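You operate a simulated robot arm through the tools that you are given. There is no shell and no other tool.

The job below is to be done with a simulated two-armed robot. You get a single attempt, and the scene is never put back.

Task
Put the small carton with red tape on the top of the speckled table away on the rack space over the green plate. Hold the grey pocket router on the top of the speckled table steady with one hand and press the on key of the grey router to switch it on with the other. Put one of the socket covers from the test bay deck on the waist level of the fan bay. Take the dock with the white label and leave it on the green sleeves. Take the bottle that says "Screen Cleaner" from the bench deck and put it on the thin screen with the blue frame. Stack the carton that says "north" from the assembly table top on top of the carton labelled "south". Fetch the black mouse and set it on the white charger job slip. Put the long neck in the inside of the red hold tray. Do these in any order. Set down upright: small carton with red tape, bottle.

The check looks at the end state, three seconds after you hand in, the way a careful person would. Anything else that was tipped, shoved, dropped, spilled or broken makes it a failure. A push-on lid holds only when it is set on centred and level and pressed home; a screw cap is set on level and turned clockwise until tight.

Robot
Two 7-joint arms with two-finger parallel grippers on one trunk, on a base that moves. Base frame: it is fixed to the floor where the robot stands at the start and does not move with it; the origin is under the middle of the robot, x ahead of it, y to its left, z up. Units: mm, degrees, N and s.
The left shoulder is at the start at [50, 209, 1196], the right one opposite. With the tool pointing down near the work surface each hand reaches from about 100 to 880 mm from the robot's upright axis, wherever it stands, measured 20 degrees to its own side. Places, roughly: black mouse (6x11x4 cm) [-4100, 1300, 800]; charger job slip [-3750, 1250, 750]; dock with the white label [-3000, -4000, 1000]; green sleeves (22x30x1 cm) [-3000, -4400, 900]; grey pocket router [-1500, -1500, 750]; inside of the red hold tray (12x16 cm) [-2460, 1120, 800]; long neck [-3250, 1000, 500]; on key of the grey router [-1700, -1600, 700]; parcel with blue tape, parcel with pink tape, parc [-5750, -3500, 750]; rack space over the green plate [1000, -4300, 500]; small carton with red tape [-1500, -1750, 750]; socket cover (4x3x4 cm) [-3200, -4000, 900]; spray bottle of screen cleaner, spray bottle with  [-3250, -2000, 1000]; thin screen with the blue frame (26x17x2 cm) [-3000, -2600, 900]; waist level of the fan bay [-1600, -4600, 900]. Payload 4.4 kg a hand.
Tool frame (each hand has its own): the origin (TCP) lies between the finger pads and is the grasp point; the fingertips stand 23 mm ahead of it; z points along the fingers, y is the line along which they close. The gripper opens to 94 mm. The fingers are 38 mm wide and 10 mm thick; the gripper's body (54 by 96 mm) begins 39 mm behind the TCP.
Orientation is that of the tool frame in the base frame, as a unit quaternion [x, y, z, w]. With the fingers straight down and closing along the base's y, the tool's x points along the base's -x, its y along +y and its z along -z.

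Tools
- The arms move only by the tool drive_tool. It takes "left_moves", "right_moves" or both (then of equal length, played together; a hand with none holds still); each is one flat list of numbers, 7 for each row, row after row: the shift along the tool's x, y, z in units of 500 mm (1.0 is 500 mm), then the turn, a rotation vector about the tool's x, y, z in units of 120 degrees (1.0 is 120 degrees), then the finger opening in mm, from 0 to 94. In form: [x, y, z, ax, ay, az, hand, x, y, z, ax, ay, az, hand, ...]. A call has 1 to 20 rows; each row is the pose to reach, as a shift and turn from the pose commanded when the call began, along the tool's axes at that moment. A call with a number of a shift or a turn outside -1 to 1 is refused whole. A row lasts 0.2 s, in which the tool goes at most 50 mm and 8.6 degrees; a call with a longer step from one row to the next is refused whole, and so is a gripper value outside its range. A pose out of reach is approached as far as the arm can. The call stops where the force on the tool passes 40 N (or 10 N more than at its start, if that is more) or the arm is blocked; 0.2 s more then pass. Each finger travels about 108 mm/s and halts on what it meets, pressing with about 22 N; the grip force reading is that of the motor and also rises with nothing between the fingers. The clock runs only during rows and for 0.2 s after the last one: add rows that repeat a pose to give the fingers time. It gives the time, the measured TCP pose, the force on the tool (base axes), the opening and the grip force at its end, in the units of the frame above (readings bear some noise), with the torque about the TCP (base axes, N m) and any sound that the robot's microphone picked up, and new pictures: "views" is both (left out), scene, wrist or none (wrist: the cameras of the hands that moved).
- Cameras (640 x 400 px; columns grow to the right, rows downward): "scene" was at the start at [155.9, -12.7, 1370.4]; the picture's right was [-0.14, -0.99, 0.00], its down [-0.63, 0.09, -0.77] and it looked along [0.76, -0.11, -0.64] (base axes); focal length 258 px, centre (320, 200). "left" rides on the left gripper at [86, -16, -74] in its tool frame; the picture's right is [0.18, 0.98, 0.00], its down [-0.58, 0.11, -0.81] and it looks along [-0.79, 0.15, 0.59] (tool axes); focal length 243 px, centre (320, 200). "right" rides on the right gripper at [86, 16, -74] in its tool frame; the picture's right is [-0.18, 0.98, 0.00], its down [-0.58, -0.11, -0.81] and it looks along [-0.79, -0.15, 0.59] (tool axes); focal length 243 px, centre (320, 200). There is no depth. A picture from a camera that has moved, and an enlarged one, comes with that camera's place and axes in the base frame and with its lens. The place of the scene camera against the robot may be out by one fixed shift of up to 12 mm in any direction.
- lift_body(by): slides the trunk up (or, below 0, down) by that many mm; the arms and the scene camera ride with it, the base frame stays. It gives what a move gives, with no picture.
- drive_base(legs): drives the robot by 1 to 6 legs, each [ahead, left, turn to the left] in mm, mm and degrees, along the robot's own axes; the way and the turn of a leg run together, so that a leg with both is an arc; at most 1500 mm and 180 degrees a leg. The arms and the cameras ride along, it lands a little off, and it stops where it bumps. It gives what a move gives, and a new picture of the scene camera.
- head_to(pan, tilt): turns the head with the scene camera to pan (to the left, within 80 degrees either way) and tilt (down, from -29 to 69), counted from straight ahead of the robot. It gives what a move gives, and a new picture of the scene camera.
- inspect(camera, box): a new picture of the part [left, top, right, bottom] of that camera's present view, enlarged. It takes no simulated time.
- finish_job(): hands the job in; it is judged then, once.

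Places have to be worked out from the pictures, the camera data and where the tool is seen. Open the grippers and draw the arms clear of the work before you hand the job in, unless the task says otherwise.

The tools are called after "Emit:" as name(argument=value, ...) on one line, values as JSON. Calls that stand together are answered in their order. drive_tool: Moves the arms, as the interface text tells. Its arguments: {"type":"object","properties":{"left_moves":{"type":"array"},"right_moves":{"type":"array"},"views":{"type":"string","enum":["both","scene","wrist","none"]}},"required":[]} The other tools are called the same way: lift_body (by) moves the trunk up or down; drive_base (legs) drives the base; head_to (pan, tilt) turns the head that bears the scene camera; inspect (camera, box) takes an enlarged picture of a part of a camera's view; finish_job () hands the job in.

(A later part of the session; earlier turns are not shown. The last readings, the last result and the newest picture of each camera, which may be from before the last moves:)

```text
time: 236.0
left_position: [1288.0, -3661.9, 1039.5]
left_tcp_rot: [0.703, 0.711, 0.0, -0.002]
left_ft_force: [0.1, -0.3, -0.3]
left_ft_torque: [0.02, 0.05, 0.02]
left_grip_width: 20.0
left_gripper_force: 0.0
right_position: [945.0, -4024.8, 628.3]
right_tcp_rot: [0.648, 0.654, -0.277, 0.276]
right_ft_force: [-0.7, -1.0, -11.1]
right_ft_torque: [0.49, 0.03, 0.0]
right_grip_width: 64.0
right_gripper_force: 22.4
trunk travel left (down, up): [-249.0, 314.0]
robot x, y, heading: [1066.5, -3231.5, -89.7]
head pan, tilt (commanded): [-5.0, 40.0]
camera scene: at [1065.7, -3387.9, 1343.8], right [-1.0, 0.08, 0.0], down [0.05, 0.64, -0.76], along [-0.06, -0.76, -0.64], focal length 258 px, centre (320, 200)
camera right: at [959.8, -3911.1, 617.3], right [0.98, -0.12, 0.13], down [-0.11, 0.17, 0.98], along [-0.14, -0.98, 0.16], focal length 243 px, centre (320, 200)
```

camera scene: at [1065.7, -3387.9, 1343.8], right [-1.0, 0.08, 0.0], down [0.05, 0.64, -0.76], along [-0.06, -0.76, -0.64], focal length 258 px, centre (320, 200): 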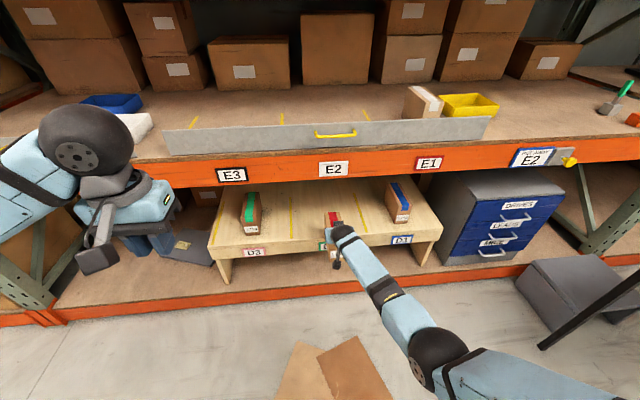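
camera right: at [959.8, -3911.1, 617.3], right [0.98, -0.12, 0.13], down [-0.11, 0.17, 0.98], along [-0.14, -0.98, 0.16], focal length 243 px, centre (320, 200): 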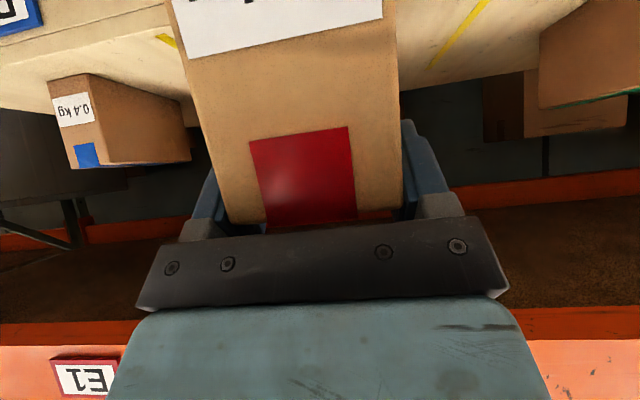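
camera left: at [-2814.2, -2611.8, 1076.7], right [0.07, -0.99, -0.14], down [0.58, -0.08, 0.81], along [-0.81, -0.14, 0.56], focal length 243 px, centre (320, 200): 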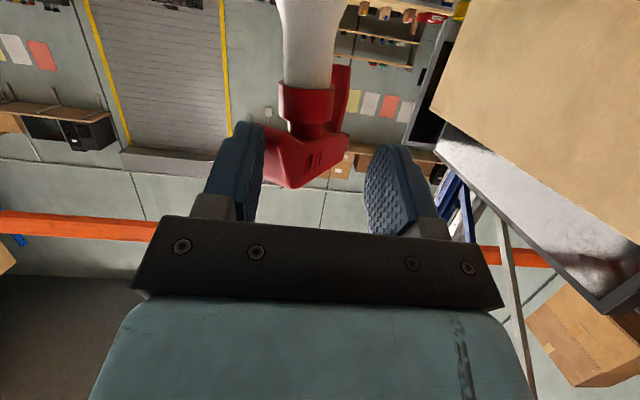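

The arm followed well to z=628. I correct the slight pitch, then drive in again 183 mm.

Emit:
drive_tool(right_moves=[0, 0, 0, 0, 0.009, 0, 40, 0, 0, 0, 0, 0.009, 0, 40], views="none")

Emit:
drive_base(legs=[[183, 0, 0]])

```text
time: 236.6
left_position: [1288.4, -3660.7, 1040.6]
left_tcp_rot: [0.703, 0.711, 0.0, -0.002]
left_ft_force: [-0.5, -0.2, 0.3]
left_ft_torque: [-0.02, -0.03, -0.02]
left_grip_width: 20.0
left_gripper_force: 0.1
right_position: [945.8, -4023.3, 628.5]
right_tcp_rot: [0.65, 0.657, -0.27, 0.271]
right_ft_force: [-0.2, 0.5, -12.3]
right_ft_torque: [0.5, 0.0, -0.01]
right_grip_width: 63.9
right_gripper_force: 22.2
trunk travel left (down, up): [-249.0, 314.0]
robot x, y, heading: [1074.0, -3235.0, -89.8]
head pan, tilt (commanded): [-5.0, 40.0]
```

```text
time: 238.2
left_position: [1288.5, -3850.6, 1039.6]
left_tcp_rot: [0.704, 0.71, -0.001, -0.002]
left_ft_force: [-0.4, -0.8, 0.1]
left_ft_torque: [-0.01, -0.03, 0.05]
left_grip_width: 20.0
left_gripper_force: 0.0
right_position: [943.0, -4211.5, 627.7]
right_tcp_rot: [0.651, 0.657, -0.269, 0.27]
right_ft_force: [-0.5, 0.7, -12.6]
right_ft_torque: [0.47, -0.03, -0.01]
right_grip_width: 63.8
right_gripper_force: 21.9
trunk travel left (down, up): [-249.0, 314.0]
robot x, y, heading: [1068.8, -3425.0, -89.8]
head pan, tilt (commanded): [-5.0, 40.0]
camera scene: at [1065.9, -3576.1, 1343.8], right [-1.0, 0.09, 0.0], down [0.06, 0.64, -0.76], along [-0.07, -0.76, -0.64], focal length 258 px, centre (320, 200)
```

scene: 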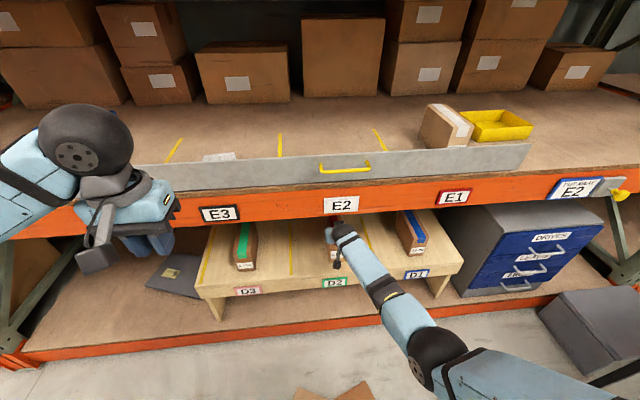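

Emit:
drive_tool(right_moves=[0.0142, 0, 0.0142, 0, 0, 0, 40, 0.0283, 0, 0.0283, 0, 0, 0, 40, 0.0283, 0, 0.0283, 0, 0, 0, 40], views="none")

```text
time: 239.0
left_position: [1288.4, -3850.6, 1039.0]
left_tcp_rot: [0.704, 0.711, -0.001, -0.002]
left_ft_force: [-0.2, 1.0, -0.1]
left_ft_torque: [0.01, 0.01, 0.02]
left_grip_width: 20.0
left_gripper_force: 0.1
right_position: [944.0, -4210.5, 609.0]
right_tcp_rot: [0.651, 0.657, -0.27, 0.269]
right_ft_force: [0.8, -0.3, -11.5]
right_ft_torque: [0.47, -0.02, -0.01]
right_grip_width: 64.0
right_gripper_force: 22.3
trunk travel left (down, up): [-249.0, 314.0]
robot x, y, heading: [1066.8, -3418.7, -89.7]
head pan, tilt (commanded): [-5.0, 40.0]
```

Following well at z=609; I lower another 8 mm in small steps.

Emit:
drive_tool(right_moves=[0.0057, 0, 0.0057, 0, 0, 0, 40, 0.0113, 0, 0.0113, 0, 0, 0, 40, 0.0113, 0, 0.0113, 0, 0, 0, 40], views="none")

```text
time: 239.8
left_position: [1287.9, -3847.9, 1041.3]
left_tcp_rot: [0.703, 0.711, -0.001, -0.001]
left_ft_force: [-1.1, 0.4, -0.1]
left_ft_torque: [0.04, 0.03, 0.01]
left_grip_width: 20.2
left_gripper_force: 0.1
right_position: [943.4, -4211.2, 604.3]
right_tcp_rot: [0.65, 0.655, -0.272, 0.272]
right_ft_force: [-3.0, 2.0, 1.0]
right_ft_torque: [-0.76, -0.11, -0.17]
right_grip_width: 64.0
right_gripper_force: 22.6
trunk travel left (down, up): [-249.0, 314.0]
robot x, y, heading: [1065.3, -3422.3, -89.8]
head pan, tilt (commanded): [-5.0, 40.0]
```

The far end touched first (torque reversed). I pitch the nose up by 1.5° and see whether it comes level.

Emit:
drive_tool(right_moves=[0, 0, 0, 0, -0.008, 0, 40, 0, 0, 0, 0, -0.0125, 0, 40, 0, 0, 0, 0, -0.0125, 0, 40], views="both")

Emit:
inspect(camera="scene", box=[280, 200, 400, 300])

```text
time: 240.6
left_position: [1287.7, -3848.8, 1039.9]
left_tcp_rot: [0.704, 0.71, 0.0, -0.002]
left_ft_force: [0.0, 0.2, 0.1]
left_ft_torque: [0.02, 0.02, -0.03]
left_grip_width: 19.8
left_gripper_force: 0.0
right_position: [942.9, -4211.8, 602.0]
right_tcp_rot: [0.647, 0.653, -0.278, 0.279]
right_ft_force: [0.4, 4.9, -2.2]
right_ft_torque: [-0.02, -0.36, 0.16]
right_grip_width: 64.0
right_gripper_force: 21.6
trunk travel left (down, up): [-249.0, 314.0]
robot x, y, heading: [1072.2, -3421.6, -89.7]
head pan, tilt (commanded): [-5.0, 40.0]
camera scene: at [1066.0, -3573.8, 1344.1], right [-1.0, 0.09, 0.0], down [0.06, 0.64, -0.77], along [-0.07, -0.76, -0.64], focal length 258 px, centre (320, 200)
camera right: at [958.4, -4097.2, 589.8], right [0.98, -0.12, 0.13], down [-0.11, 0.18, 0.98], along [-0.14, -0.98, 0.17], focal length 243 px, centre (320, 200)
```

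scene: 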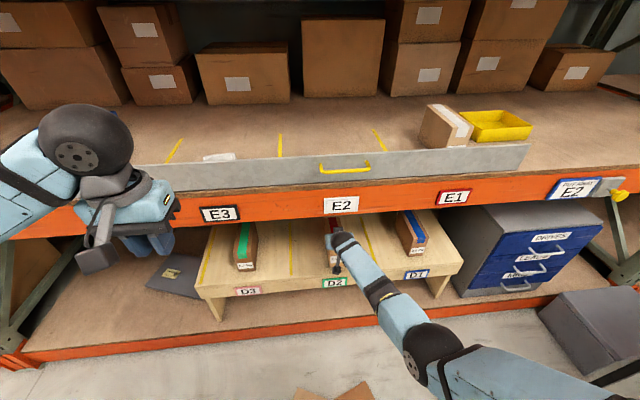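
right: 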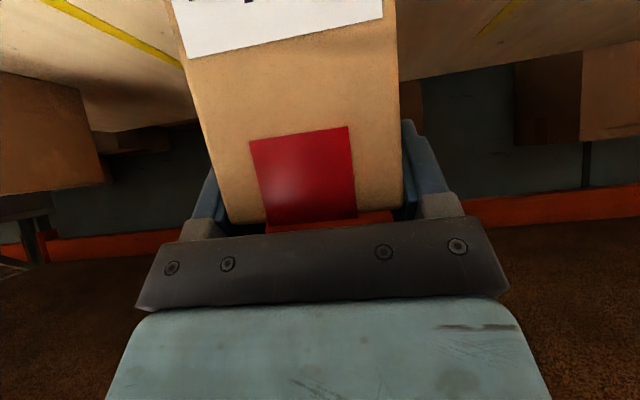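

```text
4.00 times, centred on (340, 250) of scene
camera zoom: at [1066.0, -3573.8, 1344.1], right [-1.0, 0.09, 0.0], down [0.06, 0.64, -0.77], along [-0.07, -0.76, -0.64], focal length 1032 px, centre (240, 0)
```

zoom: 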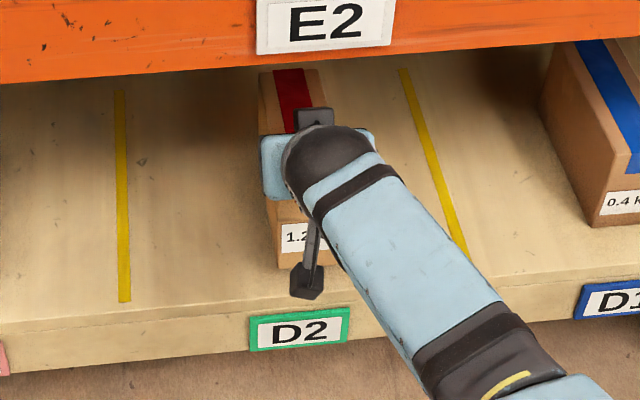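

The carton now rests on the D2 space directly above the green plate. I open the fingers.

Emit:
drive_tool(right_moves=[0, 0, 0, 0, 0, 0, 66, 0, 0, 0, 0, 0, 0, 74, 0, 0, 0, 0, 0, 0, 82, 0, 0, 0, 0, 0, 0, 82], views="both")

```text
time: 241.6
left_position: [1288.2, -3849.1, 1040.9]
left_tcp_rot: [0.704, 0.71, -0.001, -0.002]
left_ft_force: [-0.4, 0.3, 0.2]
left_ft_torque: [-0.02, -0.01, 0.0]
left_grip_width: 20.0
left_gripper_force: 0.0
right_position: [944.7, -4211.5, 602.4]
right_tcp_rot: [0.647, 0.653, -0.278, 0.278]
right_ft_force: [-0.2, -0.3, 1.1]
right_ft_torque: [-0.03, -0.02, -0.02]
right_grip_width: 82.1
right_gripper_force: 0.1
trunk travel left (down, up): [-249.0, 314.0]
robot x, y, heading: [1068.2, -3421.1, -89.9]
head pan, tilt (commanded): [-5.0, 40.0]
camera scene: at [1066.1, -3573.7, 1344.2], right [-1.0, 0.09, 0.0], down [0.06, 0.64, -0.77], along [-0.07, -0.76, -0.64], focal length 258 px, centre (320, 200)
camera right: at [958.3, -4097.5, 590.4], right [0.98, -0.12, 0.13], down [-0.11, 0.18, 0.98], along [-0.14, -0.98, 0.17], focal length 243 px, centre (320, 200)
```

scene: 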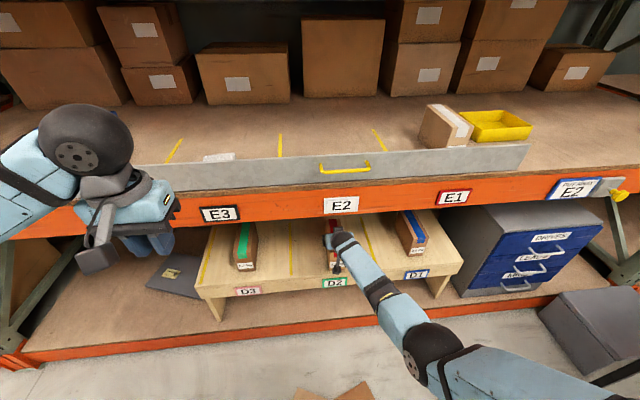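
right: 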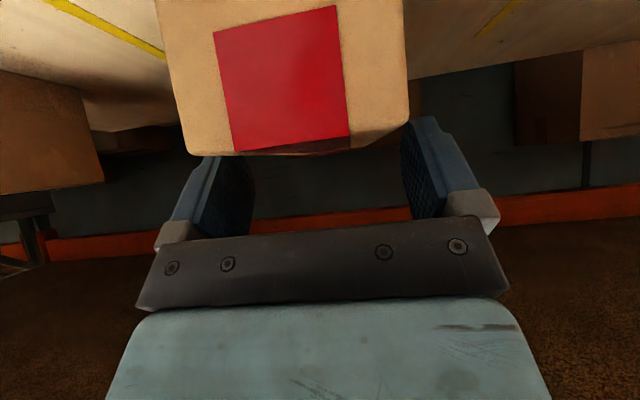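

Emit:
inspect(camera="scene", box=[280, 200, 400, 300])

Emit:
inspect(camera="right", box=[100, 0, 460, 220])

```text
4.00 times, centred on (340, 250) of scene
camera zoom: at [1066.1, -3573.7, 1344.2], right [-1.0, 0.09, 0.0], down [0.06, 0.64, -0.77], along [-0.07, -0.76, -0.64], focal length 1032 px, centre (240, 0)
```

zoom: 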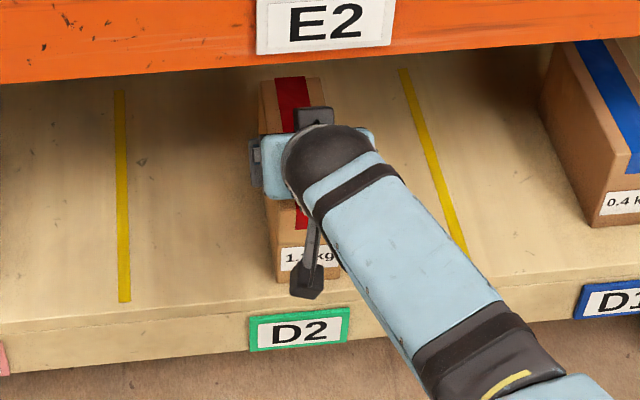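

```text
1.78 times, centred on (280, 110) of right
camera zoom: at [958.3, -4097.5, 590.4], right [0.98, -0.12, 0.13], down [-0.11, 0.18, 0.98], along [-0.14, -0.98, 0.17], focal length 431 px, centre (391, 360)
```

zoom: 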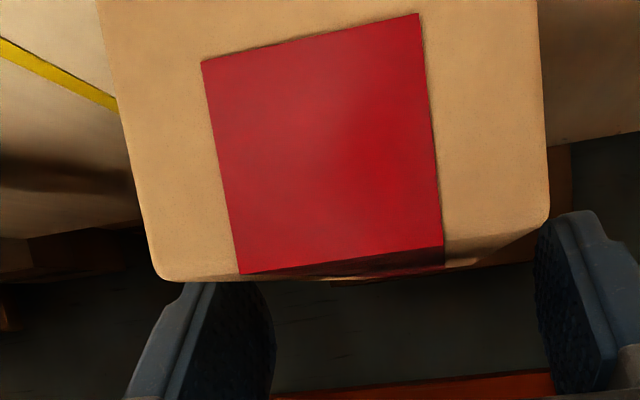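

The carton settled upright on the bench at ≈(950,-4157..-4320), over the green plate between the yellow lines. I back straight out with the base and check.

Emit:
drive_base(legs=[[-260, 0, 0]])

Emit:
inspect(camera="scene", box=[230, 120, 430, 270])

```text
time: 243.4
left_position: [1289.6, -3591.3, 1041.2]
left_tcp_rot: [0.702, 0.713, -0.002, 0.0]
left_ft_force: [0.8, 0.0, -0.5]
left_ft_torque: [0.01, 0.02, 0.02]
left_grip_width: 19.9
left_gripper_force: 0.0
right_position: [947.0, -3955.5, 602.7]
right_tcp_rot: [0.644, 0.655, -0.278, 0.28]
right_ft_force: [0.4, -0.1, -0.1]
right_ft_torque: [0.02, 0.02, 0.01]
right_grip_width: 81.9
right_gripper_force: 0.0
trunk travel left (down, up): [-249.0, 314.0]
robot x, y, heading: [1065.0, -3166.5, -89.6]
head pan, tilt (commanded): [-5.0, 40.0]
camera scene: at [1065.9, -3316.8, 1344.3], right [-1.0, 0.08, 0.0], down [0.05, 0.64, -0.77], along [-0.06, -0.76, -0.64], focal length 258 px, centre (320, 200)
```

scene: 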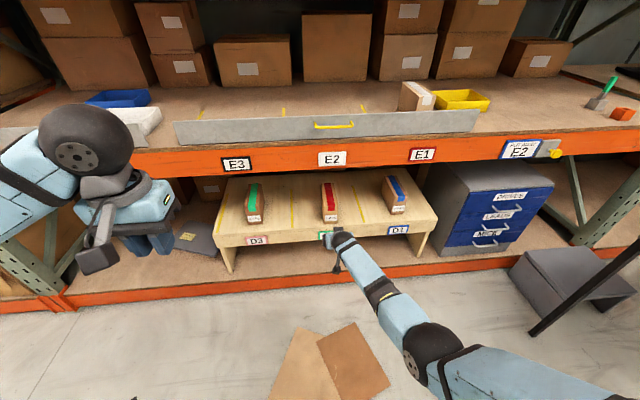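

```text
2.67 times, centred on (330, 195) of scene
camera zoom: at [1065.9, -3316.8, 1344.3], right [-1.0, 0.08, 0.0], down [0.05, 0.64, -0.77], along [-0.06, -0.76, -0.64], focal length 688 px, centre (293, 213)
```

zoom: 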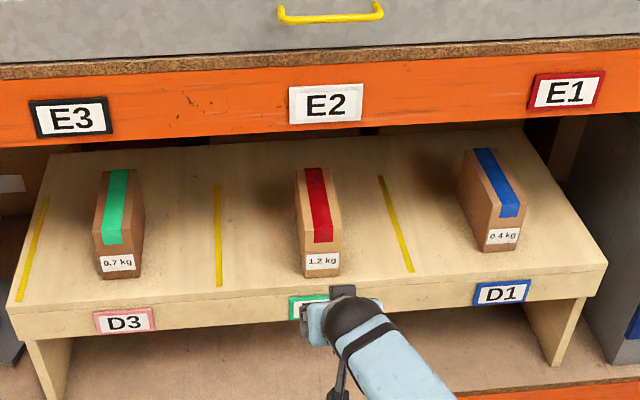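

The carton stands upright on D2. I bring the right hand back toward the tuck in two stages.

Emit:
drive_tool(right_moves=[-0.012, -0.014, -0.082, 0, 0.028, 0, 70, -0.024, -0.028, -0.164, 0, 0.055, 0, 60, -0.036, -0.042, -0.246, 0, 0.083, 0, 50, -0.049, -0.055, -0.328, 0, 0.111, 0, 40, -0.061, -0.069, -0.41, 0, 0.139, 0, 30, -0.073, -0.083, -0.493, 0, 0.166, 0, 20, -0.085, -0.097, -0.575, 0, 0.194, 0, 20], views="none")

```text
time: 245.0
left_position: [1290.0, -3591.2, 1054.1]
left_tcp_rot: [0.702, 0.713, -0.001, -0.001]
left_ft_force: [-0.3, -0.3, 0.2]
left_ft_torque: [0.0, 0.0, -0.06]
left_grip_width: 20.0
left_gripper_force: 0.1
right_position: [891.9, -3773.9, 836.3]
right_tcp_rot: [0.688, 0.701, -0.135, 0.131]
right_ft_force: [-0.2, -0.1, -0.2]
right_ft_torque: [0.01, -0.01, -0.02]
right_grip_width: 20.1
right_gripper_force: 0.0
trunk travel left (down, up): [-249.0, 314.0]
robot x, y, heading: [1068.6, -3164.5, -89.5]
head pan, tilt (commanded): [-5.0, 40.0]
```

Emit:
drive_tool(right_moves=[0.022, -0.012, -0.082, 0, 0.026, 0, 20, 0.044, -0.024, -0.163, 0, 0.052, 0, 20, 0.066, -0.036, -0.245, 0, 0.078, 0, 20, 0.087, -0.049, -0.327, 0, 0.103, 0, 20, 0.109, -0.061, -0.409, 0, 0.129, 0, 20, 0.131, -0.073, -0.49, 0, 0.155, 0, 20, 0.153, -0.085, -0.572, 0, 0.181, 0, 20], views="scene")

```text
time: 245.7
left_position: [1291.4, -3593.6, 1036.3]
left_tcp_rot: [0.7, 0.714, -0.001, 0.0]
left_ft_force: [0.7, 0.4, -0.8]
left_ft_torque: [0.02, 0.0, 0.02]
left_grip_width: 19.8
left_gripper_force: 0.1
right_position: [827.0, -3738.6, 884.1]
right_tcp_rot: [0.703, 0.692, -0.153, 0.065]
right_ft_force: [-0.3, -0.5, -0.2]
right_ft_torque: [0.06, 0.02, 0.02]
right_grip_width: 20.1
right_gripper_force: 0.1
right hand out of reach, approached as far as the arm can: row 3
trunk travel left (down, up): [-249.0, 314.0]
robot x, y, heading: [1069.3, -3160.4, -89.6]
head pan, tilt (commanded): [-5.0, 40.0]
stopped in row 3 (right hand): the force on the tool passed its limit at 74 N (the readings are from after the stop); the commanded pose is now the measured one
camera scene: at [1066.7, -3319.5, 1339.2], right [-1.0, 0.08, 0.0], down [0.05, 0.64, -0.76], along [-0.06, -0.76, -0.64], focal length 258 px, centre (320, 200)
```

scene: 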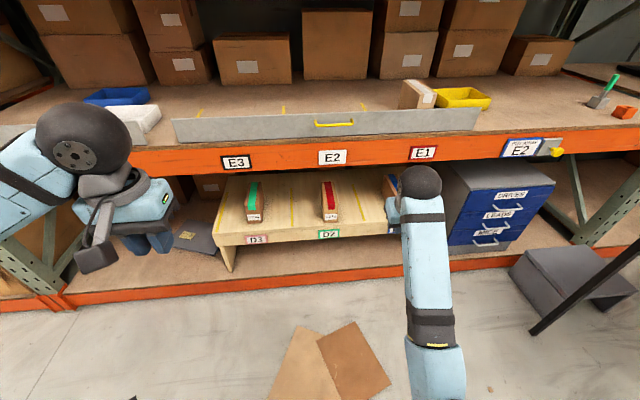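

The retract drove the right arm into the same elbow-down limit (no contact). I use the same recovery: forward/down with 45° pitch, then straight down, then up and outward.

Emit:
drive_tool(right_moves=[-0.016, 0.011, 0.082, -0.0116, -0.0454, 0.0032, 20, -0.032, 0.022, 0.164, -0.0232, -0.0908, 0.0064, 20, -0.048, 0.033, 0.245, -0.0348, -0.136, 0.0096, 20, -0.064, 0.044, 0.327, -0.0464, -0.182, 0.0128, 20, -0.08, 0.055, 0.409, -0.058, -0.227, 0.016, 20], views="scene")

```text
time: 246.6
left_position: [1290.9, -3591.9, 1043.2]
left_tcp_rot: [0.7, 0.714, -0.003, 0.001]
left_ft_force: [-0.1, 0.6, -0.1]
left_ft_torque: [0.0, 0.04, -0.03]
left_grip_width: 20.0
left_gripper_force: 0.2
right_position: [838.1, -3852.9, 849.5]
right_tcp_rot: [0.658, 0.648, -0.276, 0.266]
right_ft_force: [0.0, 0.0, -0.4]
right_ft_torque: [0.02, 0.03, -0.01]
right_grip_width: 20.2
right_gripper_force: 0.0
trunk travel left (down, up): [-249.0, 314.0]
robot x, y, heading: [1070.1, -3165.2, -89.6]
head pan, tilt (commanded): [-5.0, 40.0]
stopped in row 4 (right hand): the arm was blocked; the commanded pose is now the measured one
camera scene: at [1066.0, -3317.2, 1344.9], right [-1.0, 0.08, 0.0], down [0.05, 0.64, -0.77], along [-0.06, -0.76, -0.64], focal length 258 px, centre (320, 200)
```

scene: 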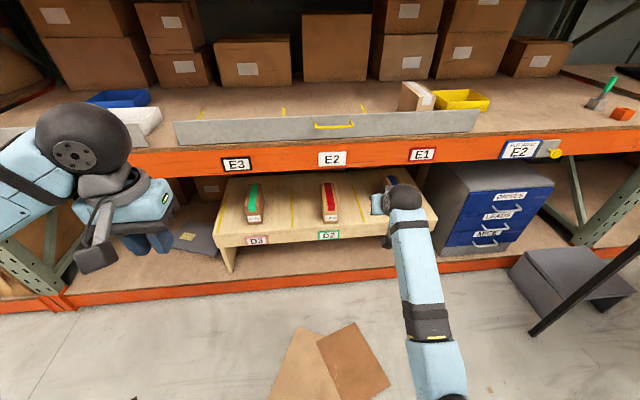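

Emit:
drive_tool(right_moves=[-0.007, 0, 0.035, 0, -0.0625, 0, 20, -0.014, 0, 0.07, 0, -0.125, 0, 20, -0.021, 0, 0.106, 0, -0.1875, 0, 20, -0.028, 0, 0.141, 0, -0.25, 0, 20, -0.035, 0, 0.177, 0, -0.3125, 0, 20, -0.042, 0, 0.212, 0, -0.375, 0, 20], views="scene")

```text
time: 248.0
left_position: [1291.2, -3592.1, 1045.0]
left_tcp_rot: [0.7, 0.714, -0.003, 0.0]
left_ft_force: [0.6, -1.0, -0.5]
left_ft_torque: [-0.01, 0.04, 0.0]
left_grip_width: 20.1
left_gripper_force: 0.0
right_position: [839.8, -3941.5, 784.1]
right_tcp_rot: [-0.503, -0.498, 0.505, -0.494]
right_ft_force: [-0.4, -0.3, -0.2]
right_ft_torque: [-0.05, 0.03, 0.01]
right_grip_width: 20.0
right_gripper_force: 0.0
trunk travel left (down, up): [-249.0, 314.0]
robot x, y, heading: [1067.5, -3162.3, -89.6]
head pan, tilt (commanded): [-5.0, 40.0]
camera scene: at [1066.7, -3317.4, 1345.6], right [-1.0, 0.08, 0.0], down [0.05, 0.64, -0.77], along [-0.06, -0.76, -0.64], focal length 258 px, centre (320, 200)
```

scene: 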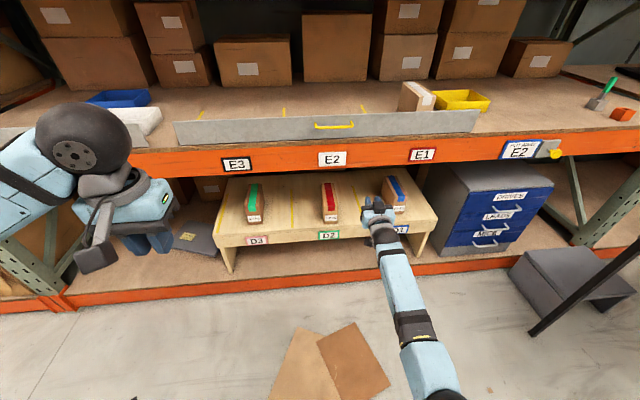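

Emit:
drive_tool(right_moves=[0.073, 0, -0.033, 0, 0.0625, 0, 20, 0.147, 0, -0.067, 0, 0.125, 0, 20, 0.22, 0, -0.1, 0, 0.1875, 0, 20, 0.293, 0, -0.133, 0, 0.25, 0, 20, 0.367, 0, -0.167, 0, 0.3125, 0, 20, 0.44, 0, -0.2, 0, 0.375, 0, 20], views="scene")

```text
time: 249.6
left_position: [1291.1, -3592.4, 1044.7]
left_tcp_rot: [0.701, 0.713, -0.003, 0.0]
left_ft_force: [-1.2, 0.7, 0.1]
left_ft_torque: [0.0, 0.0, 0.0]
left_grip_width: 19.7
left_gripper_force: 0.1
right_position: [850.9, -3904.0, 642.4]
right_tcp_rot: [0.643, 0.632, -0.304, 0.309]
right_ft_force: [0.1, 0.3, -0.5]
right_ft_torque: [0.0, 0.01, 0.0]
right_grip_width: 20.1
right_gripper_force: 0.0
trunk travel left (down, up): [-249.0, 314.0]
robot x, y, heading: [1067.4, -3167.3, -89.9]
head pan, tilt (commanded): [-5.0, 40.0]
stopped in row 6 (right hand): the arm was blocked; the commanded pose is now the measured one
camera scene: at [1066.2, -3316.9, 1346.1], right [-1.0, 0.08, 0.0], down [0.05, 0.64, -0.77], along [-0.06, -0.76, -0.64], focal length 258 px, centre (320, 200)
```

scene: 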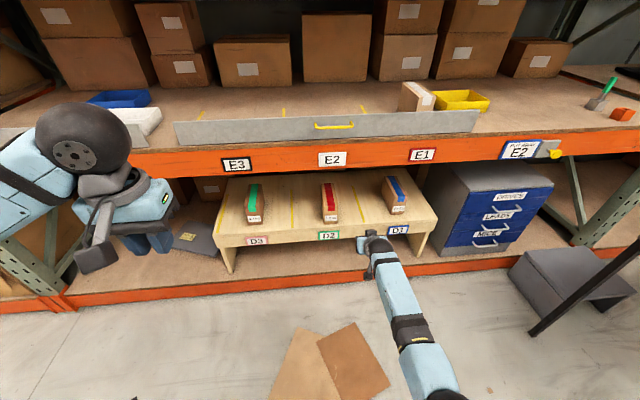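

The elbow likely meets the robot's own base with the trunk this low (the left arm's recovery worked with the trunk up). I raise the trunk 226 mm and continue.

Emit:
lift_body(by=226)

Emit:
drive_tool(right_moves=[0.07, 0, 0.05, 0, 0.02, 0, 20, 0.13, 0, 0.07, 0, 0.06, 0, 20, 0.2, 0, 0.085, 0, 0.12, 0, 20, 0.26, 0, 0.1, 0, 0.18, 0, 20], views="scene")

```text
time: 252.0
left_position: [1291.5, -3591.7, 1268.5]
left_tcp_rot: [0.701, 0.713, -0.003, 0.001]
left_ft_force: [0.4, -1.3, 0.6]
left_ft_torque: [0.0, -0.02, 0.01]
left_grip_width: 19.8
left_gripper_force: 0.2
right_position: [851.9, -3903.3, 866.0]
right_tcp_rot: [0.643, 0.631, -0.304, 0.308]
right_ft_force: [-0.3, 0.0, 0.4]
right_ft_torque: [0.0, -0.02, 0.01]
right_grip_width: 20.0
right_gripper_force: 0.0
trunk travel left (down, up): [-475.0, 88.0]
robot x, y, heading: [1065.8, -3165.5, -89.7]
head pan, tilt (commanded): [-5.0, 40.0]
```

```text
time: 253.0
left_position: [1289.8, -3591.9, 1267.6]
left_tcp_rot: [0.7, 0.714, -0.002, -0.001]
left_ft_force: [-0.6, -1.2, -0.2]
left_ft_torque: [0.0, 0.02, 0.0]
left_grip_width: 20.2
left_gripper_force: 0.0
right_position: [853.4, -3861.5, 733.7]
right_tcp_rot: [0.689, 0.678, -0.177, 0.183]
right_ft_force: [-0.8, -0.3, 0.0]
right_ft_torque: [0.01, -0.01, 0.0]
right_grip_width: 20.1
right_gripper_force: 0.0
trunk travel left (down, up): [-475.0, 88.0]
robot x, y, heading: [1068.9, -3163.2, -89.7]
head pan, tilt (commanded): [-5.0, 40.0]
camera scene: at [1066.0, -3317.9, 1570.1], right [-1.0, 0.08, 0.0], down [0.05, 0.64, -0.77], along [-0.06, -0.76, -0.64], focal length 258 px, centre (320, 200)
```

scene: 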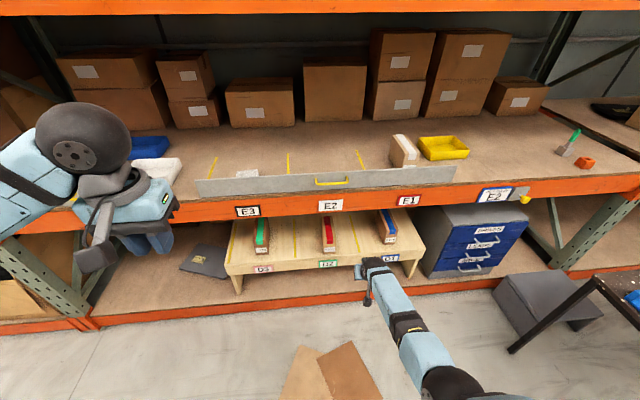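

Emit:
drive_tool(right_moves=[0.021, -0.014, -0.042, 0, 0.049, 0, 20, 0.042, -0.027, -0.084, 0, 0.098, 0, 20, 0.062, -0.041, -0.127, 0, 0.148, 0, 20, 0.083, -0.054, -0.169, 0, 0.197, 0, 20, 0.104, -0.068, -0.211, 0, 0.246, 0, 20], views="none")

```text
time: 254.2
left_position: [1291.5, -3592.0, 1268.3]
left_tcp_rot: [0.7, 0.714, -0.002, 0.001]
left_ft_force: [1.0, 0.1, -0.2]
left_ft_torque: [0.02, -0.01, 0.04]
left_grip_width: 20.3
left_gripper_force: 0.0
right_position: [818.8, -3763.6, 798.3]
right_tcp_rot: [0.711, 0.703, 0.004, 0.003]
right_ft_force: [-0.1, -0.2, 0.0]
right_ft_torque: [0.02, 0.0, 0.01]
right_grip_width: 20.0
right_gripper_force: 0.1
trunk travel left (down, up): [-475.0, 88.0]
robot x, y, heading: [1068.9, -3162.6, -89.6]
head pan, tilt (commanded): [-5.0, 40.0]
```

Emit:
drive_tool(right_moves=[0.027, -0.04, -0.067, 0, 0, 0, 20, 0.053, -0.08, -0.133, 0, 0, 0, 20, 0.08, -0.12, -0.2, 0, 0, 0, 20, 0.107, -0.16, -0.267, 0, 0, 0, 20, 0.133, -0.2, -0.333, 0, 0, 0, 20, 0.16, -0.24, -0.4, 0, 0, 0, 20, 0.186, -0.2, -0.48, 0, 0, 0, 20, 0.213, -0.15, -0.56, 0, 0, 0, 20, 0.24, -0.1, -0.64, 0, 0, 0, 20, 0.267, -0.05, -0.72, 0, 0, 0, 20, 0.29, -0.01, -0.8, 0, 0, 0, 20, 0.315, 0.03, -0.88, 0, 0, 0, 20, 0.34, 0.055, -0.96, 0, 0, 0, 20], views="scene")

```text
time: 257.0
left_position: [1292.2, -3591.9, 1269.3]
left_tcp_rot: [0.7, 0.714, -0.003, 0.001]
left_ft_force: [0.9, -0.4, -0.4]
left_ft_torque: [-0.02, 0.0, 0.02]
left_grip_width: 20.0
left_gripper_force: 0.1
right_position: [843.6, -3590.6, 1277.8]
right_tcp_rot: [0.712, 0.702, 0.004, 0.005]
right_ft_force: [-0.5, -0.2, 0.2]
right_ft_torque: [-0.03, 0.05, 0.03]
right_grip_width: 20.0
right_gripper_force: 0.1
trunk travel left (down, up): [-475.0, 88.0]
robot x, y, heading: [1070.0, -3162.5, -89.2]
head pan, tilt (commanded): [-5.0, 40.0]
camera scene: at [1067.4, -3316.6, 1570.2], right [-1.0, 0.08, 0.0], down [0.05, 0.64, -0.77], along [-0.06, -0.76, -0.64], focal length 258 px, centre (320, 200)
```

scene: 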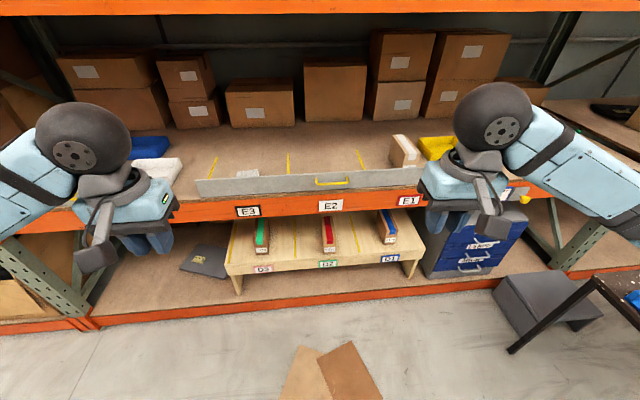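

Both arms are tucked again. Next stop is the test bay in the south-west corner: I back off north, turn west and drive along y≈-2860.

Emit:
drive_base(legs=[[-300, 0, 0], [0, 0, -90.8], [1500, 0, 0], [1450, 0, 0]])

Emit:
head_to(pan=45, tilt=30)

```text
time: 276.4
left_position: [-2279.5, -3202.7, 1268.2]
left_tcp_rot: [1.0, 0.025, -0.002, -0.002]
left_ft_force: [-0.4, -0.1, -1.0]
left_ft_torque: [-0.02, 0.01, 0.01]
left_grip_width: 20.0
left_gripper_force: 0.1
right_position: [-2293.2, -2754.9, 1278.1]
right_tcp_rot: [1.0, 0.009, -0.001, 0.006]
right_ft_force: [-0.4, 0.4, -0.1]
right_ft_torque: [-0.02, -0.01, -0.01]
right_grip_width: 20.1
right_gripper_force: 0.1
trunk travel left (down, up): [-475.0, 88.0]
robot x, y, heading: [-1856.4, -2964.3, -177.8]
head pan, tilt (commanded): [-5.0, 40.0]
camera scene: at [-2007.5, -2964.8, 1570.2], right [0.05, 1.0, 0.0], down [0.64, -0.03, -0.77], along [-0.77, 0.04, -0.64], focal length 258 px, centre (320, 200)
```

scene: 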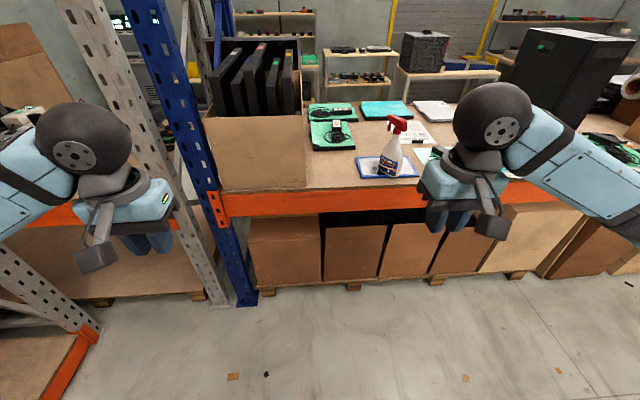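

```text
time: 277.6
left_position: [-2280.5, -3201.3, 1267.4]
left_tcp_rot: [1.0, 0.024, -0.003, -0.002]
left_ft_force: [-0.3, 0.5, 0.8]
left_ft_torque: [0.02, -0.01, 0.03]
left_grip_width: 19.8
left_gripper_force: 0.0
right_position: [-2293.6, -2753.8, 1278.3]
right_tcp_rot: [1.0, 0.009, -0.002, 0.006]
right_ft_force: [0.2, 0.1, 0.5]
right_ft_torque: [0.02, 0.0, 0.03]
right_grip_width: 20.1
right_gripper_force: 0.1
trunk travel left (down, up): [-475.0, 88.0]
robot x, y, heading: [-1855.5, -2965.8, -178.0]
head pan, tilt (commanded): [45.0, 30.0]
camera scene: at [-1984.4, -3035.2, 1585.5], right [-0.73, 0.68, 0.0], down [0.34, 0.37, -0.87], along [-0.59, -0.63, -0.5], focal length 258 px, centre (320, 200)
```

scene: 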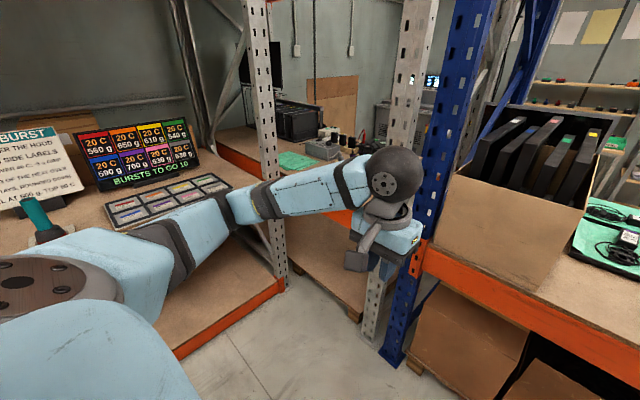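

Emit:
inspect(camera="scene", box=[210, 80, 400, 220])

```text
2.86 times, centred on (305, 150) of scene
camera zoom: at [-1984.4, -3035.2, 1585.5], right [-0.73, 0.68, 0.0], down [0.34, 0.37, -0.87], along [-0.59, -0.63, -0.5], focal length 737 px, centre (363, 343)
```

zoom: 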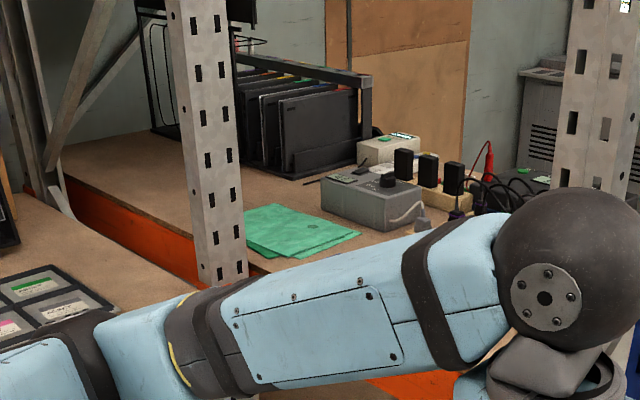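

I drive diagonally to stand in front of the test bay opening.

Emit:
drive_base(legs=[[400, 780, -2]])

Emit:
head_to(pan=15, tilt=35)

Emit:
inspect(camera="scene", box=[120, 60, 440, 260])

```text
time: 284.8
left_position: [-2680.2, -3962.8, 1269.0]
left_tcp_rot: [1.0, 0.004, -0.003, -0.002]
left_ft_force: [0.2, -0.7, -0.1]
left_ft_torque: [-0.01, 0.01, 0.0]
left_grip_width: 20.1
left_gripper_force: 0.1
right_position: [-2675.3, -3515.4, 1277.1]
right_tcp_rot: [1.0, -0.011, -0.002, 0.006]
right_ft_force: [0.0, 0.0, 0.2]
right_ft_torque: [-0.01, 0.0, -0.02]
right_grip_width: 20.0
right_gripper_force: 0.0
trunk travel left (down, up): [-475.0, 88.0]
robot x, y, heading: [-2250.6, -3745.7, 179.7]
head pan, tilt (commanded): [45.0, 30.0]
camera scene: at [-2377.2, -3808.3, 1585.5], right [-0.71, 0.71, 0.0], down [0.35, 0.35, -0.87], along [-0.61, -0.61, -0.5], focal length 258 px, centre (320, 200)
```

scene: 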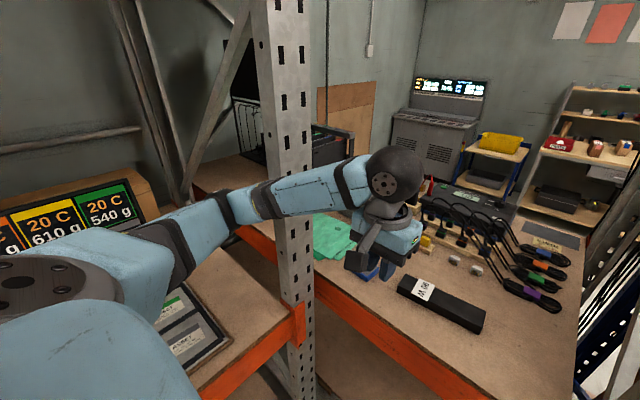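

```text
time: 285.8
left_position: [-2678.9, -3963.1, 1268.5]
left_tcp_rot: [1.0, 0.005, -0.001, -0.002]
left_ft_force: [0.1, 0.0, 0.7]
left_ft_torque: [-0.04, -0.01, -0.01]
left_grip_width: 20.2
left_gripper_force: 0.1
right_position: [-2674.7, -3515.3, 1277.2]
right_tcp_rot: [1.0, -0.012, -0.002, 0.006]
right_ft_force: [0.0, 0.3, -0.1]
right_ft_torque: [0.02, 0.01, 0.01]
right_grip_width: 20.2
right_gripper_force: 0.1
trunk travel left (down, up): [-475.0, 88.0]
robot x, y, heading: [-2248.9, -3746.1, 180.0]
head pan, tilt (commanded): [15.0, 35.0]
camera scene: at [-2398.1, -3767.2, 1577.8], right [-0.26, 0.97, 0.0], down [0.55, 0.15, -0.82], along [-0.79, -0.21, -0.57], focal length 258 px, centre (320, 200)
```

scene: 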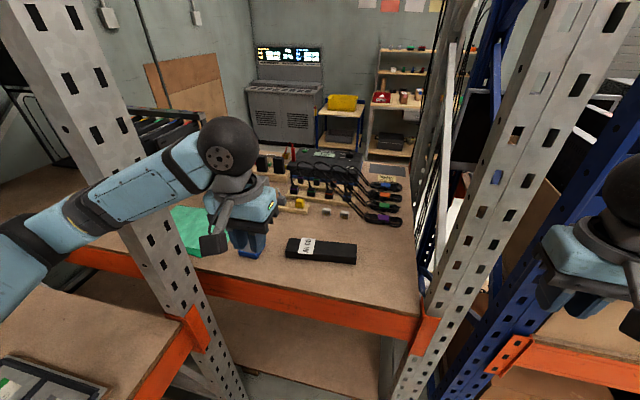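

```text
2.00 times, centred on (280, 160) of scene
camera zoom: at [-2398.1, -3767.2, 1577.8], right [-0.26, 0.97, 0.0], down [0.55, 0.15, -0.82], along [-0.79, -0.21, -0.57], focal length 516 px, centre (400, 280)
```

zoom: 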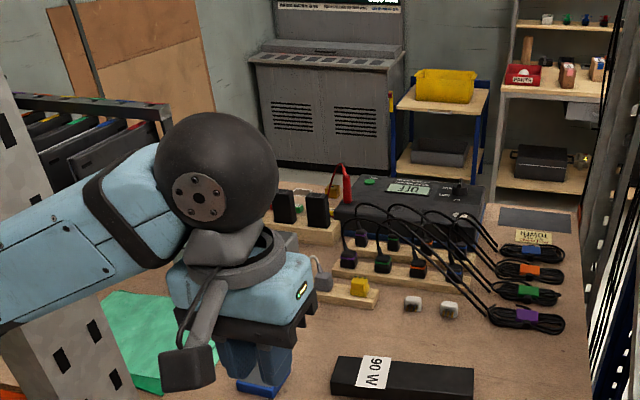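

The deck shows the dock with the white "90 W" label at ≈(-3007,-3920), two white socket covers at ≈(-3230,-3959) and (-3228,-3878), and the green sleeves near (-3022,-4440) behind the post. I lift the left hand aside to see them better.

Emit:
drive_tool(left_moves=[0.05, 0.05, -0.04, 0, 0, 0, 20, 0.1, 0.1, -0.08, 0, 0, 0, 20, 0.12, 0.18, -0.1, 0, 0, 0, 20, 0.14, 0.26, -0.12, 0, 0, 0, 20], views="scene")

Emit:
inspect(camera="scene", box=[260, 170, 420, 290])

Emit:
inspect(camera="scene", box=[60, 90, 300, 270])

```text
time: 286.8
left_position: [-2605.2, -4094.1, 1325.8]
left_tcp_rot: [1.0, 0.004, -0.004, -0.002]
left_ft_force: [0.7, 0.1, 0.4]
left_ft_torque: [0.02, 0.03, -0.02]
left_grip_width: 20.0
left_gripper_force: 0.1
right_position: [-2672.8, -3517.2, 1278.5]
right_tcp_rot: [1.0, -0.011, -0.003, 0.006]
right_ft_force: [2.0, 0.3, 0.3]
right_ft_torque: [0.01, 0.04, -0.01]
right_grip_width: 20.2
right_gripper_force: 0.0
trunk travel left (down, up): [-475.0, 88.0]
robot x, y, heading: [-2251.7, -3741.9, 179.9]
head pan, tilt (commanded): [15.0, 35.0]
camera scene: at [-2395.5, -3768.6, 1578.0], right [-0.26, 0.97, 0.0], down [0.55, 0.15, -0.82], along [-0.79, -0.21, -0.57], focal length 258 px, centre (320, 200)
```

scene: 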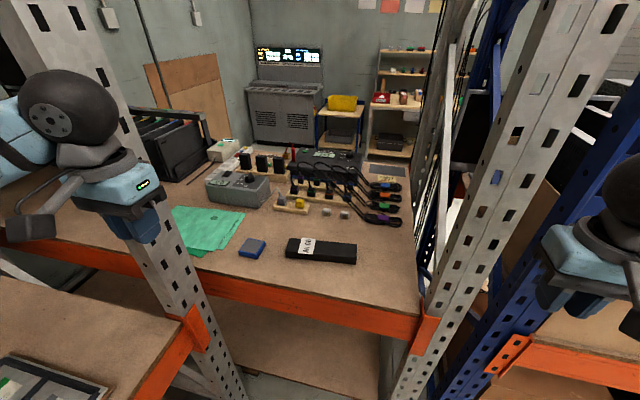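

```text
3.33 times, centred on (340, 230) of scene
camera zoom: at [-2395.5, -3768.6, 1578.0], right [-0.26, 0.97, 0.0], down [0.55, 0.15, -0.82], along [-0.79, -0.21, -0.57], focal length 860 px, centre (253, 100)
```

zoom: 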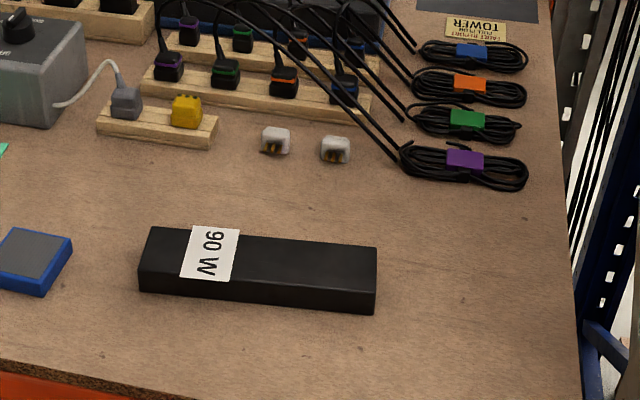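

```text
2.22 times, centred on (180, 180) of scene
camera zoom: at [-2395.5, -3768.6, 1578.0], right [-0.26, 0.97, 0.0], down [0.55, 0.15, -0.82], along [-0.79, -0.21, -0.57], focal length 573 px, centre (631, 244)
```

zoom: 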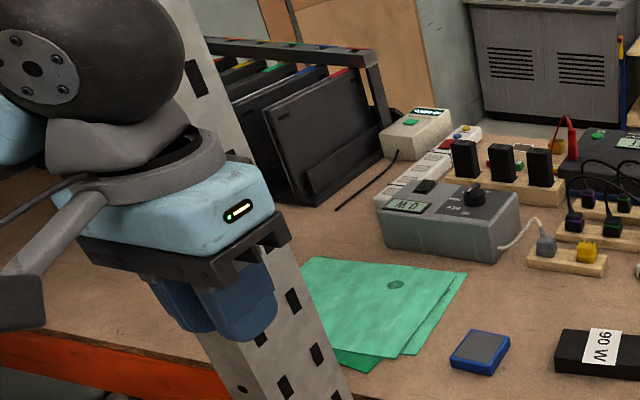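

The dock is ≈241×55×35 mm, centre (-3001,-3920); the sleeves span x -2875..-3145, y -4285..-4610. I'll work with the right arm at heading ≈250°, so I tuck the left hand, back off, turn, and slide in so the elbow passes between the posts.

Emit:
drive_tool(left_moves=[-0.03, -0.08, 0.03, 0, 0, 0, 20, -0.06, -0.16, 0.06, 0, 0, 0, 20, -0.1, -0.21, 0.09, 0, 0, 0, 20, -0.14, -0.26, 0.12, 0, 0, 0, 20], views="none")

Emit:
drive_base(legs=[[-250, 0, 0], [0, 0, 70]])

Emit:
head_to(pan=-40, tilt=35)

```text
time: 287.8
left_position: [-2679.4, -3964.0, 1266.1]
left_tcp_rot: [1.0, 0.005, -0.003, -0.002]
left_ft_force: [-0.9, -0.2, -0.6]
left_ft_torque: [0.02, -0.03, 0.02]
left_grip_width: 20.0
left_gripper_force: 0.1
right_position: [-2676.2, -3514.3, 1276.4]
right_tcp_rot: [1.0, -0.012, 0.0, 0.006]
right_ft_force: [0.1, 0.2, -0.2]
right_ft_torque: [-0.01, -0.03, 0.03]
right_grip_width: 19.9
right_gripper_force: 0.1
trunk travel left (down, up): [-475.0, 88.0]
robot x, y, heading: [-2250.2, -3746.5, 180.0]
head pan, tilt (commanded): [15.0, 35.0]
```

```text
time: 292.6
left_position: [-1942.4, -4223.4, 1268.3]
left_tcp_rot: [0.817, 0.576, -0.004, 0.0]
left_ft_force: [0.1, 0.9, 0.1]
left_ft_torque: [-0.03, -0.01, 0.03]
left_grip_width: 19.9
left_gripper_force: 0.1
right_position: [-2363.0, -4066.3, 1278.0]
right_tcp_rot: [0.826, 0.563, 0.002, 0.006]
right_ft_force: [-0.1, -0.6, -0.7]
right_ft_torque: [0.0, -0.01, -0.03]
right_grip_width: 19.9
right_gripper_force: 0.0
trunk travel left (down, up): [-475.0, 88.0]
robot x, y, heading: [-2001.2, -3750.0, -110.2]
head pan, tilt (commanded): [15.0, 35.0]
camera scene: at [-2028.5, -3896.1, 1577.7], right [-1.0, 0.09, 0.0], down [0.05, 0.57, -0.82], along [-0.07, -0.82, -0.57], focal length 258 px, centre (320, 200)
```

scene: 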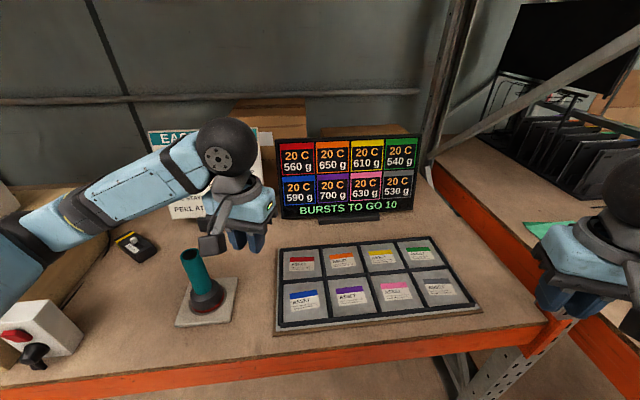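

```text
time: 293.8
left_position: [-1942.0, -4224.3, 1266.1]
left_tcp_rot: [0.817, 0.576, -0.003, 0.0]
left_ft_force: [-0.1, 0.3, 0.3]
left_ft_torque: [0.0, 0.02, -0.01]
left_grip_width: 20.2
left_gripper_force: 0.1
right_position: [-2363.1, -4064.5, 1278.7]
right_tcp_rot: [0.826, 0.564, 0.002, 0.005]
right_ft_force: [-0.6, -0.6, 0.3]
right_ft_torque: [0.04, 0.01, 0.01]
right_grip_width: 19.8
right_gripper_force: 0.1
trunk travel left (down, up): [-475.0, 88.0]
robot x, y, heading: [-1999.6, -3741.3, -110.2]
head pan, tilt (commanded): [-40.0, 35.0]
camera scene: at [-2096.7, -3852.3, 1577.7], right [-0.5, 0.87, 0.0], down [0.5, 0.29, -0.82], along [-0.71, -0.41, -0.57], focal length 258 px, centre (320, 200)
```

scene: 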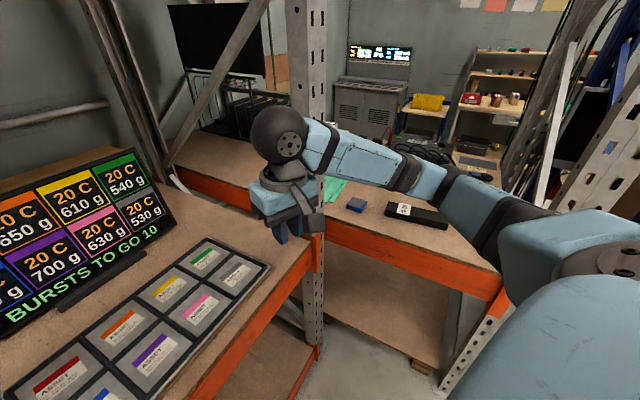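

I pull the right hand 120 mm north for clearance from the corner post, then slide the base into place beside the bay.

Emit:
drive_tool(right_moves=[0.075, -0.03, 0, 0, 0, 0, 20, 0.15, -0.059, 0, 0, 0, 0, 20, 0.223, -0.088, 0, 0, 0, 0, 20], views="none")

Emit:
drive_base(legs=[[180, -386, 0.2]])

Emit:
head_to(pan=-55, tilt=40)

```text
time: 294.6
left_position: [-1942.0, -4223.8, 1267.9]
left_tcp_rot: [0.817, 0.577, -0.004, 0.0]
left_ft_force: [-1.0, 0.3, 0.1]
left_ft_torque: [-0.03, -0.02, 0.01]
left_grip_width: 19.9
left_gripper_force: 0.1
right_position: [-2368.3, -3970.0, 1281.5]
right_tcp_rot: [0.826, 0.564, 0.002, 0.005]
right_ft_force: [0.3, 0.5, -0.2]
right_ft_torque: [-0.02, 0.0, -0.03]
right_grip_width: 20.2
right_gripper_force: 0.1
right hand out of reach, approached as far as the arm can: row 3
trunk travel left (down, up): [-475.0, 88.0]
robot x, y, heading: [-2002.5, -3747.5, -110.1]
head pan, tilt (commanded): [-40.0, 35.0]
```

```text
time: 298.5
left_position: [-2359.7, -4266.4, 1267.6]
left_tcp_rot: [0.816, 0.578, -0.003, 0.0]
left_ft_force: [-0.1, 0.6, -0.1]
left_ft_torque: [-0.03, -0.02, -0.02]
left_grip_width: 20.0
left_gripper_force: 0.1
right_position: [-2787.2, -4014.8, 1281.5]
right_tcp_rot: [0.826, 0.564, 0.003, 0.005]
right_ft_force: [-0.8, 0.4, 0.5]
right_ft_torque: [-0.02, 0.01, 0.0]
right_grip_width: 20.0
right_gripper_force: 0.1
trunk travel left (down, up): [-475.0, 88.0]
robot x, y, heading: [-2423.0, -3784.1, -110.2]
head pan, tilt (commanded): [-40.0, 35.0]
camera scene: at [-2515.5, -3894.8, 1577.8], right [-0.5, 0.87, 0.0], down [0.5, 0.29, -0.82], along [-0.71, -0.41, -0.57], focal length 258 px, centre (320, 200)
```

scene: 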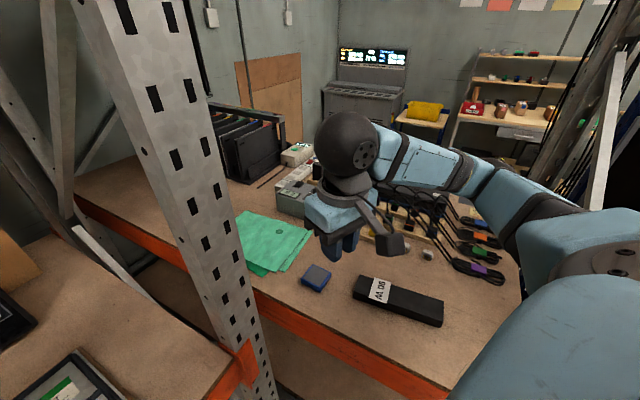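

```text
time: 299.3
left_position: [-2361.1, -4264.3, 1268.1]
left_tcp_rot: [0.816, 0.577, -0.002, 0.0]
left_ft_force: [-0.2, 0.6, 0.4]
left_ft_torque: [0.01, 0.02, 0.04]
left_grip_width: 19.9
left_gripper_force: 0.1
right_position: [-2786.9, -4014.3, 1282.3]
right_tcp_rot: [0.826, 0.564, 0.002, 0.006]
right_ft_force: [-0.2, -0.3, -0.4]
right_ft_torque: [-0.01, -0.01, 0.0]
right_grip_width: 19.9
right_gripper_force: 0.0
trunk travel left (down, up): [-475.0, 88.0]
robot x, y, heading: [-2422.7, -3790.0, -110.3]
head pan, tilt (commanded): [-55.0, 40.0]
camera scene: at [-2521.7, -3872.9, 1570.2], right [-0.26, 0.97, 0.0], down [0.62, 0.17, -0.77], along [-0.74, -0.2, -0.64], focal length 258 px, centre (320, 200)
```

scene: 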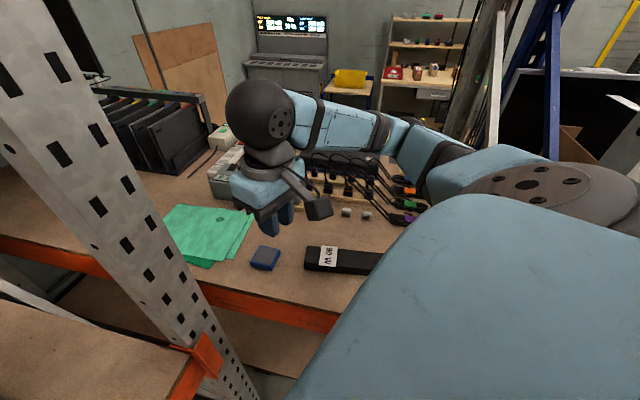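

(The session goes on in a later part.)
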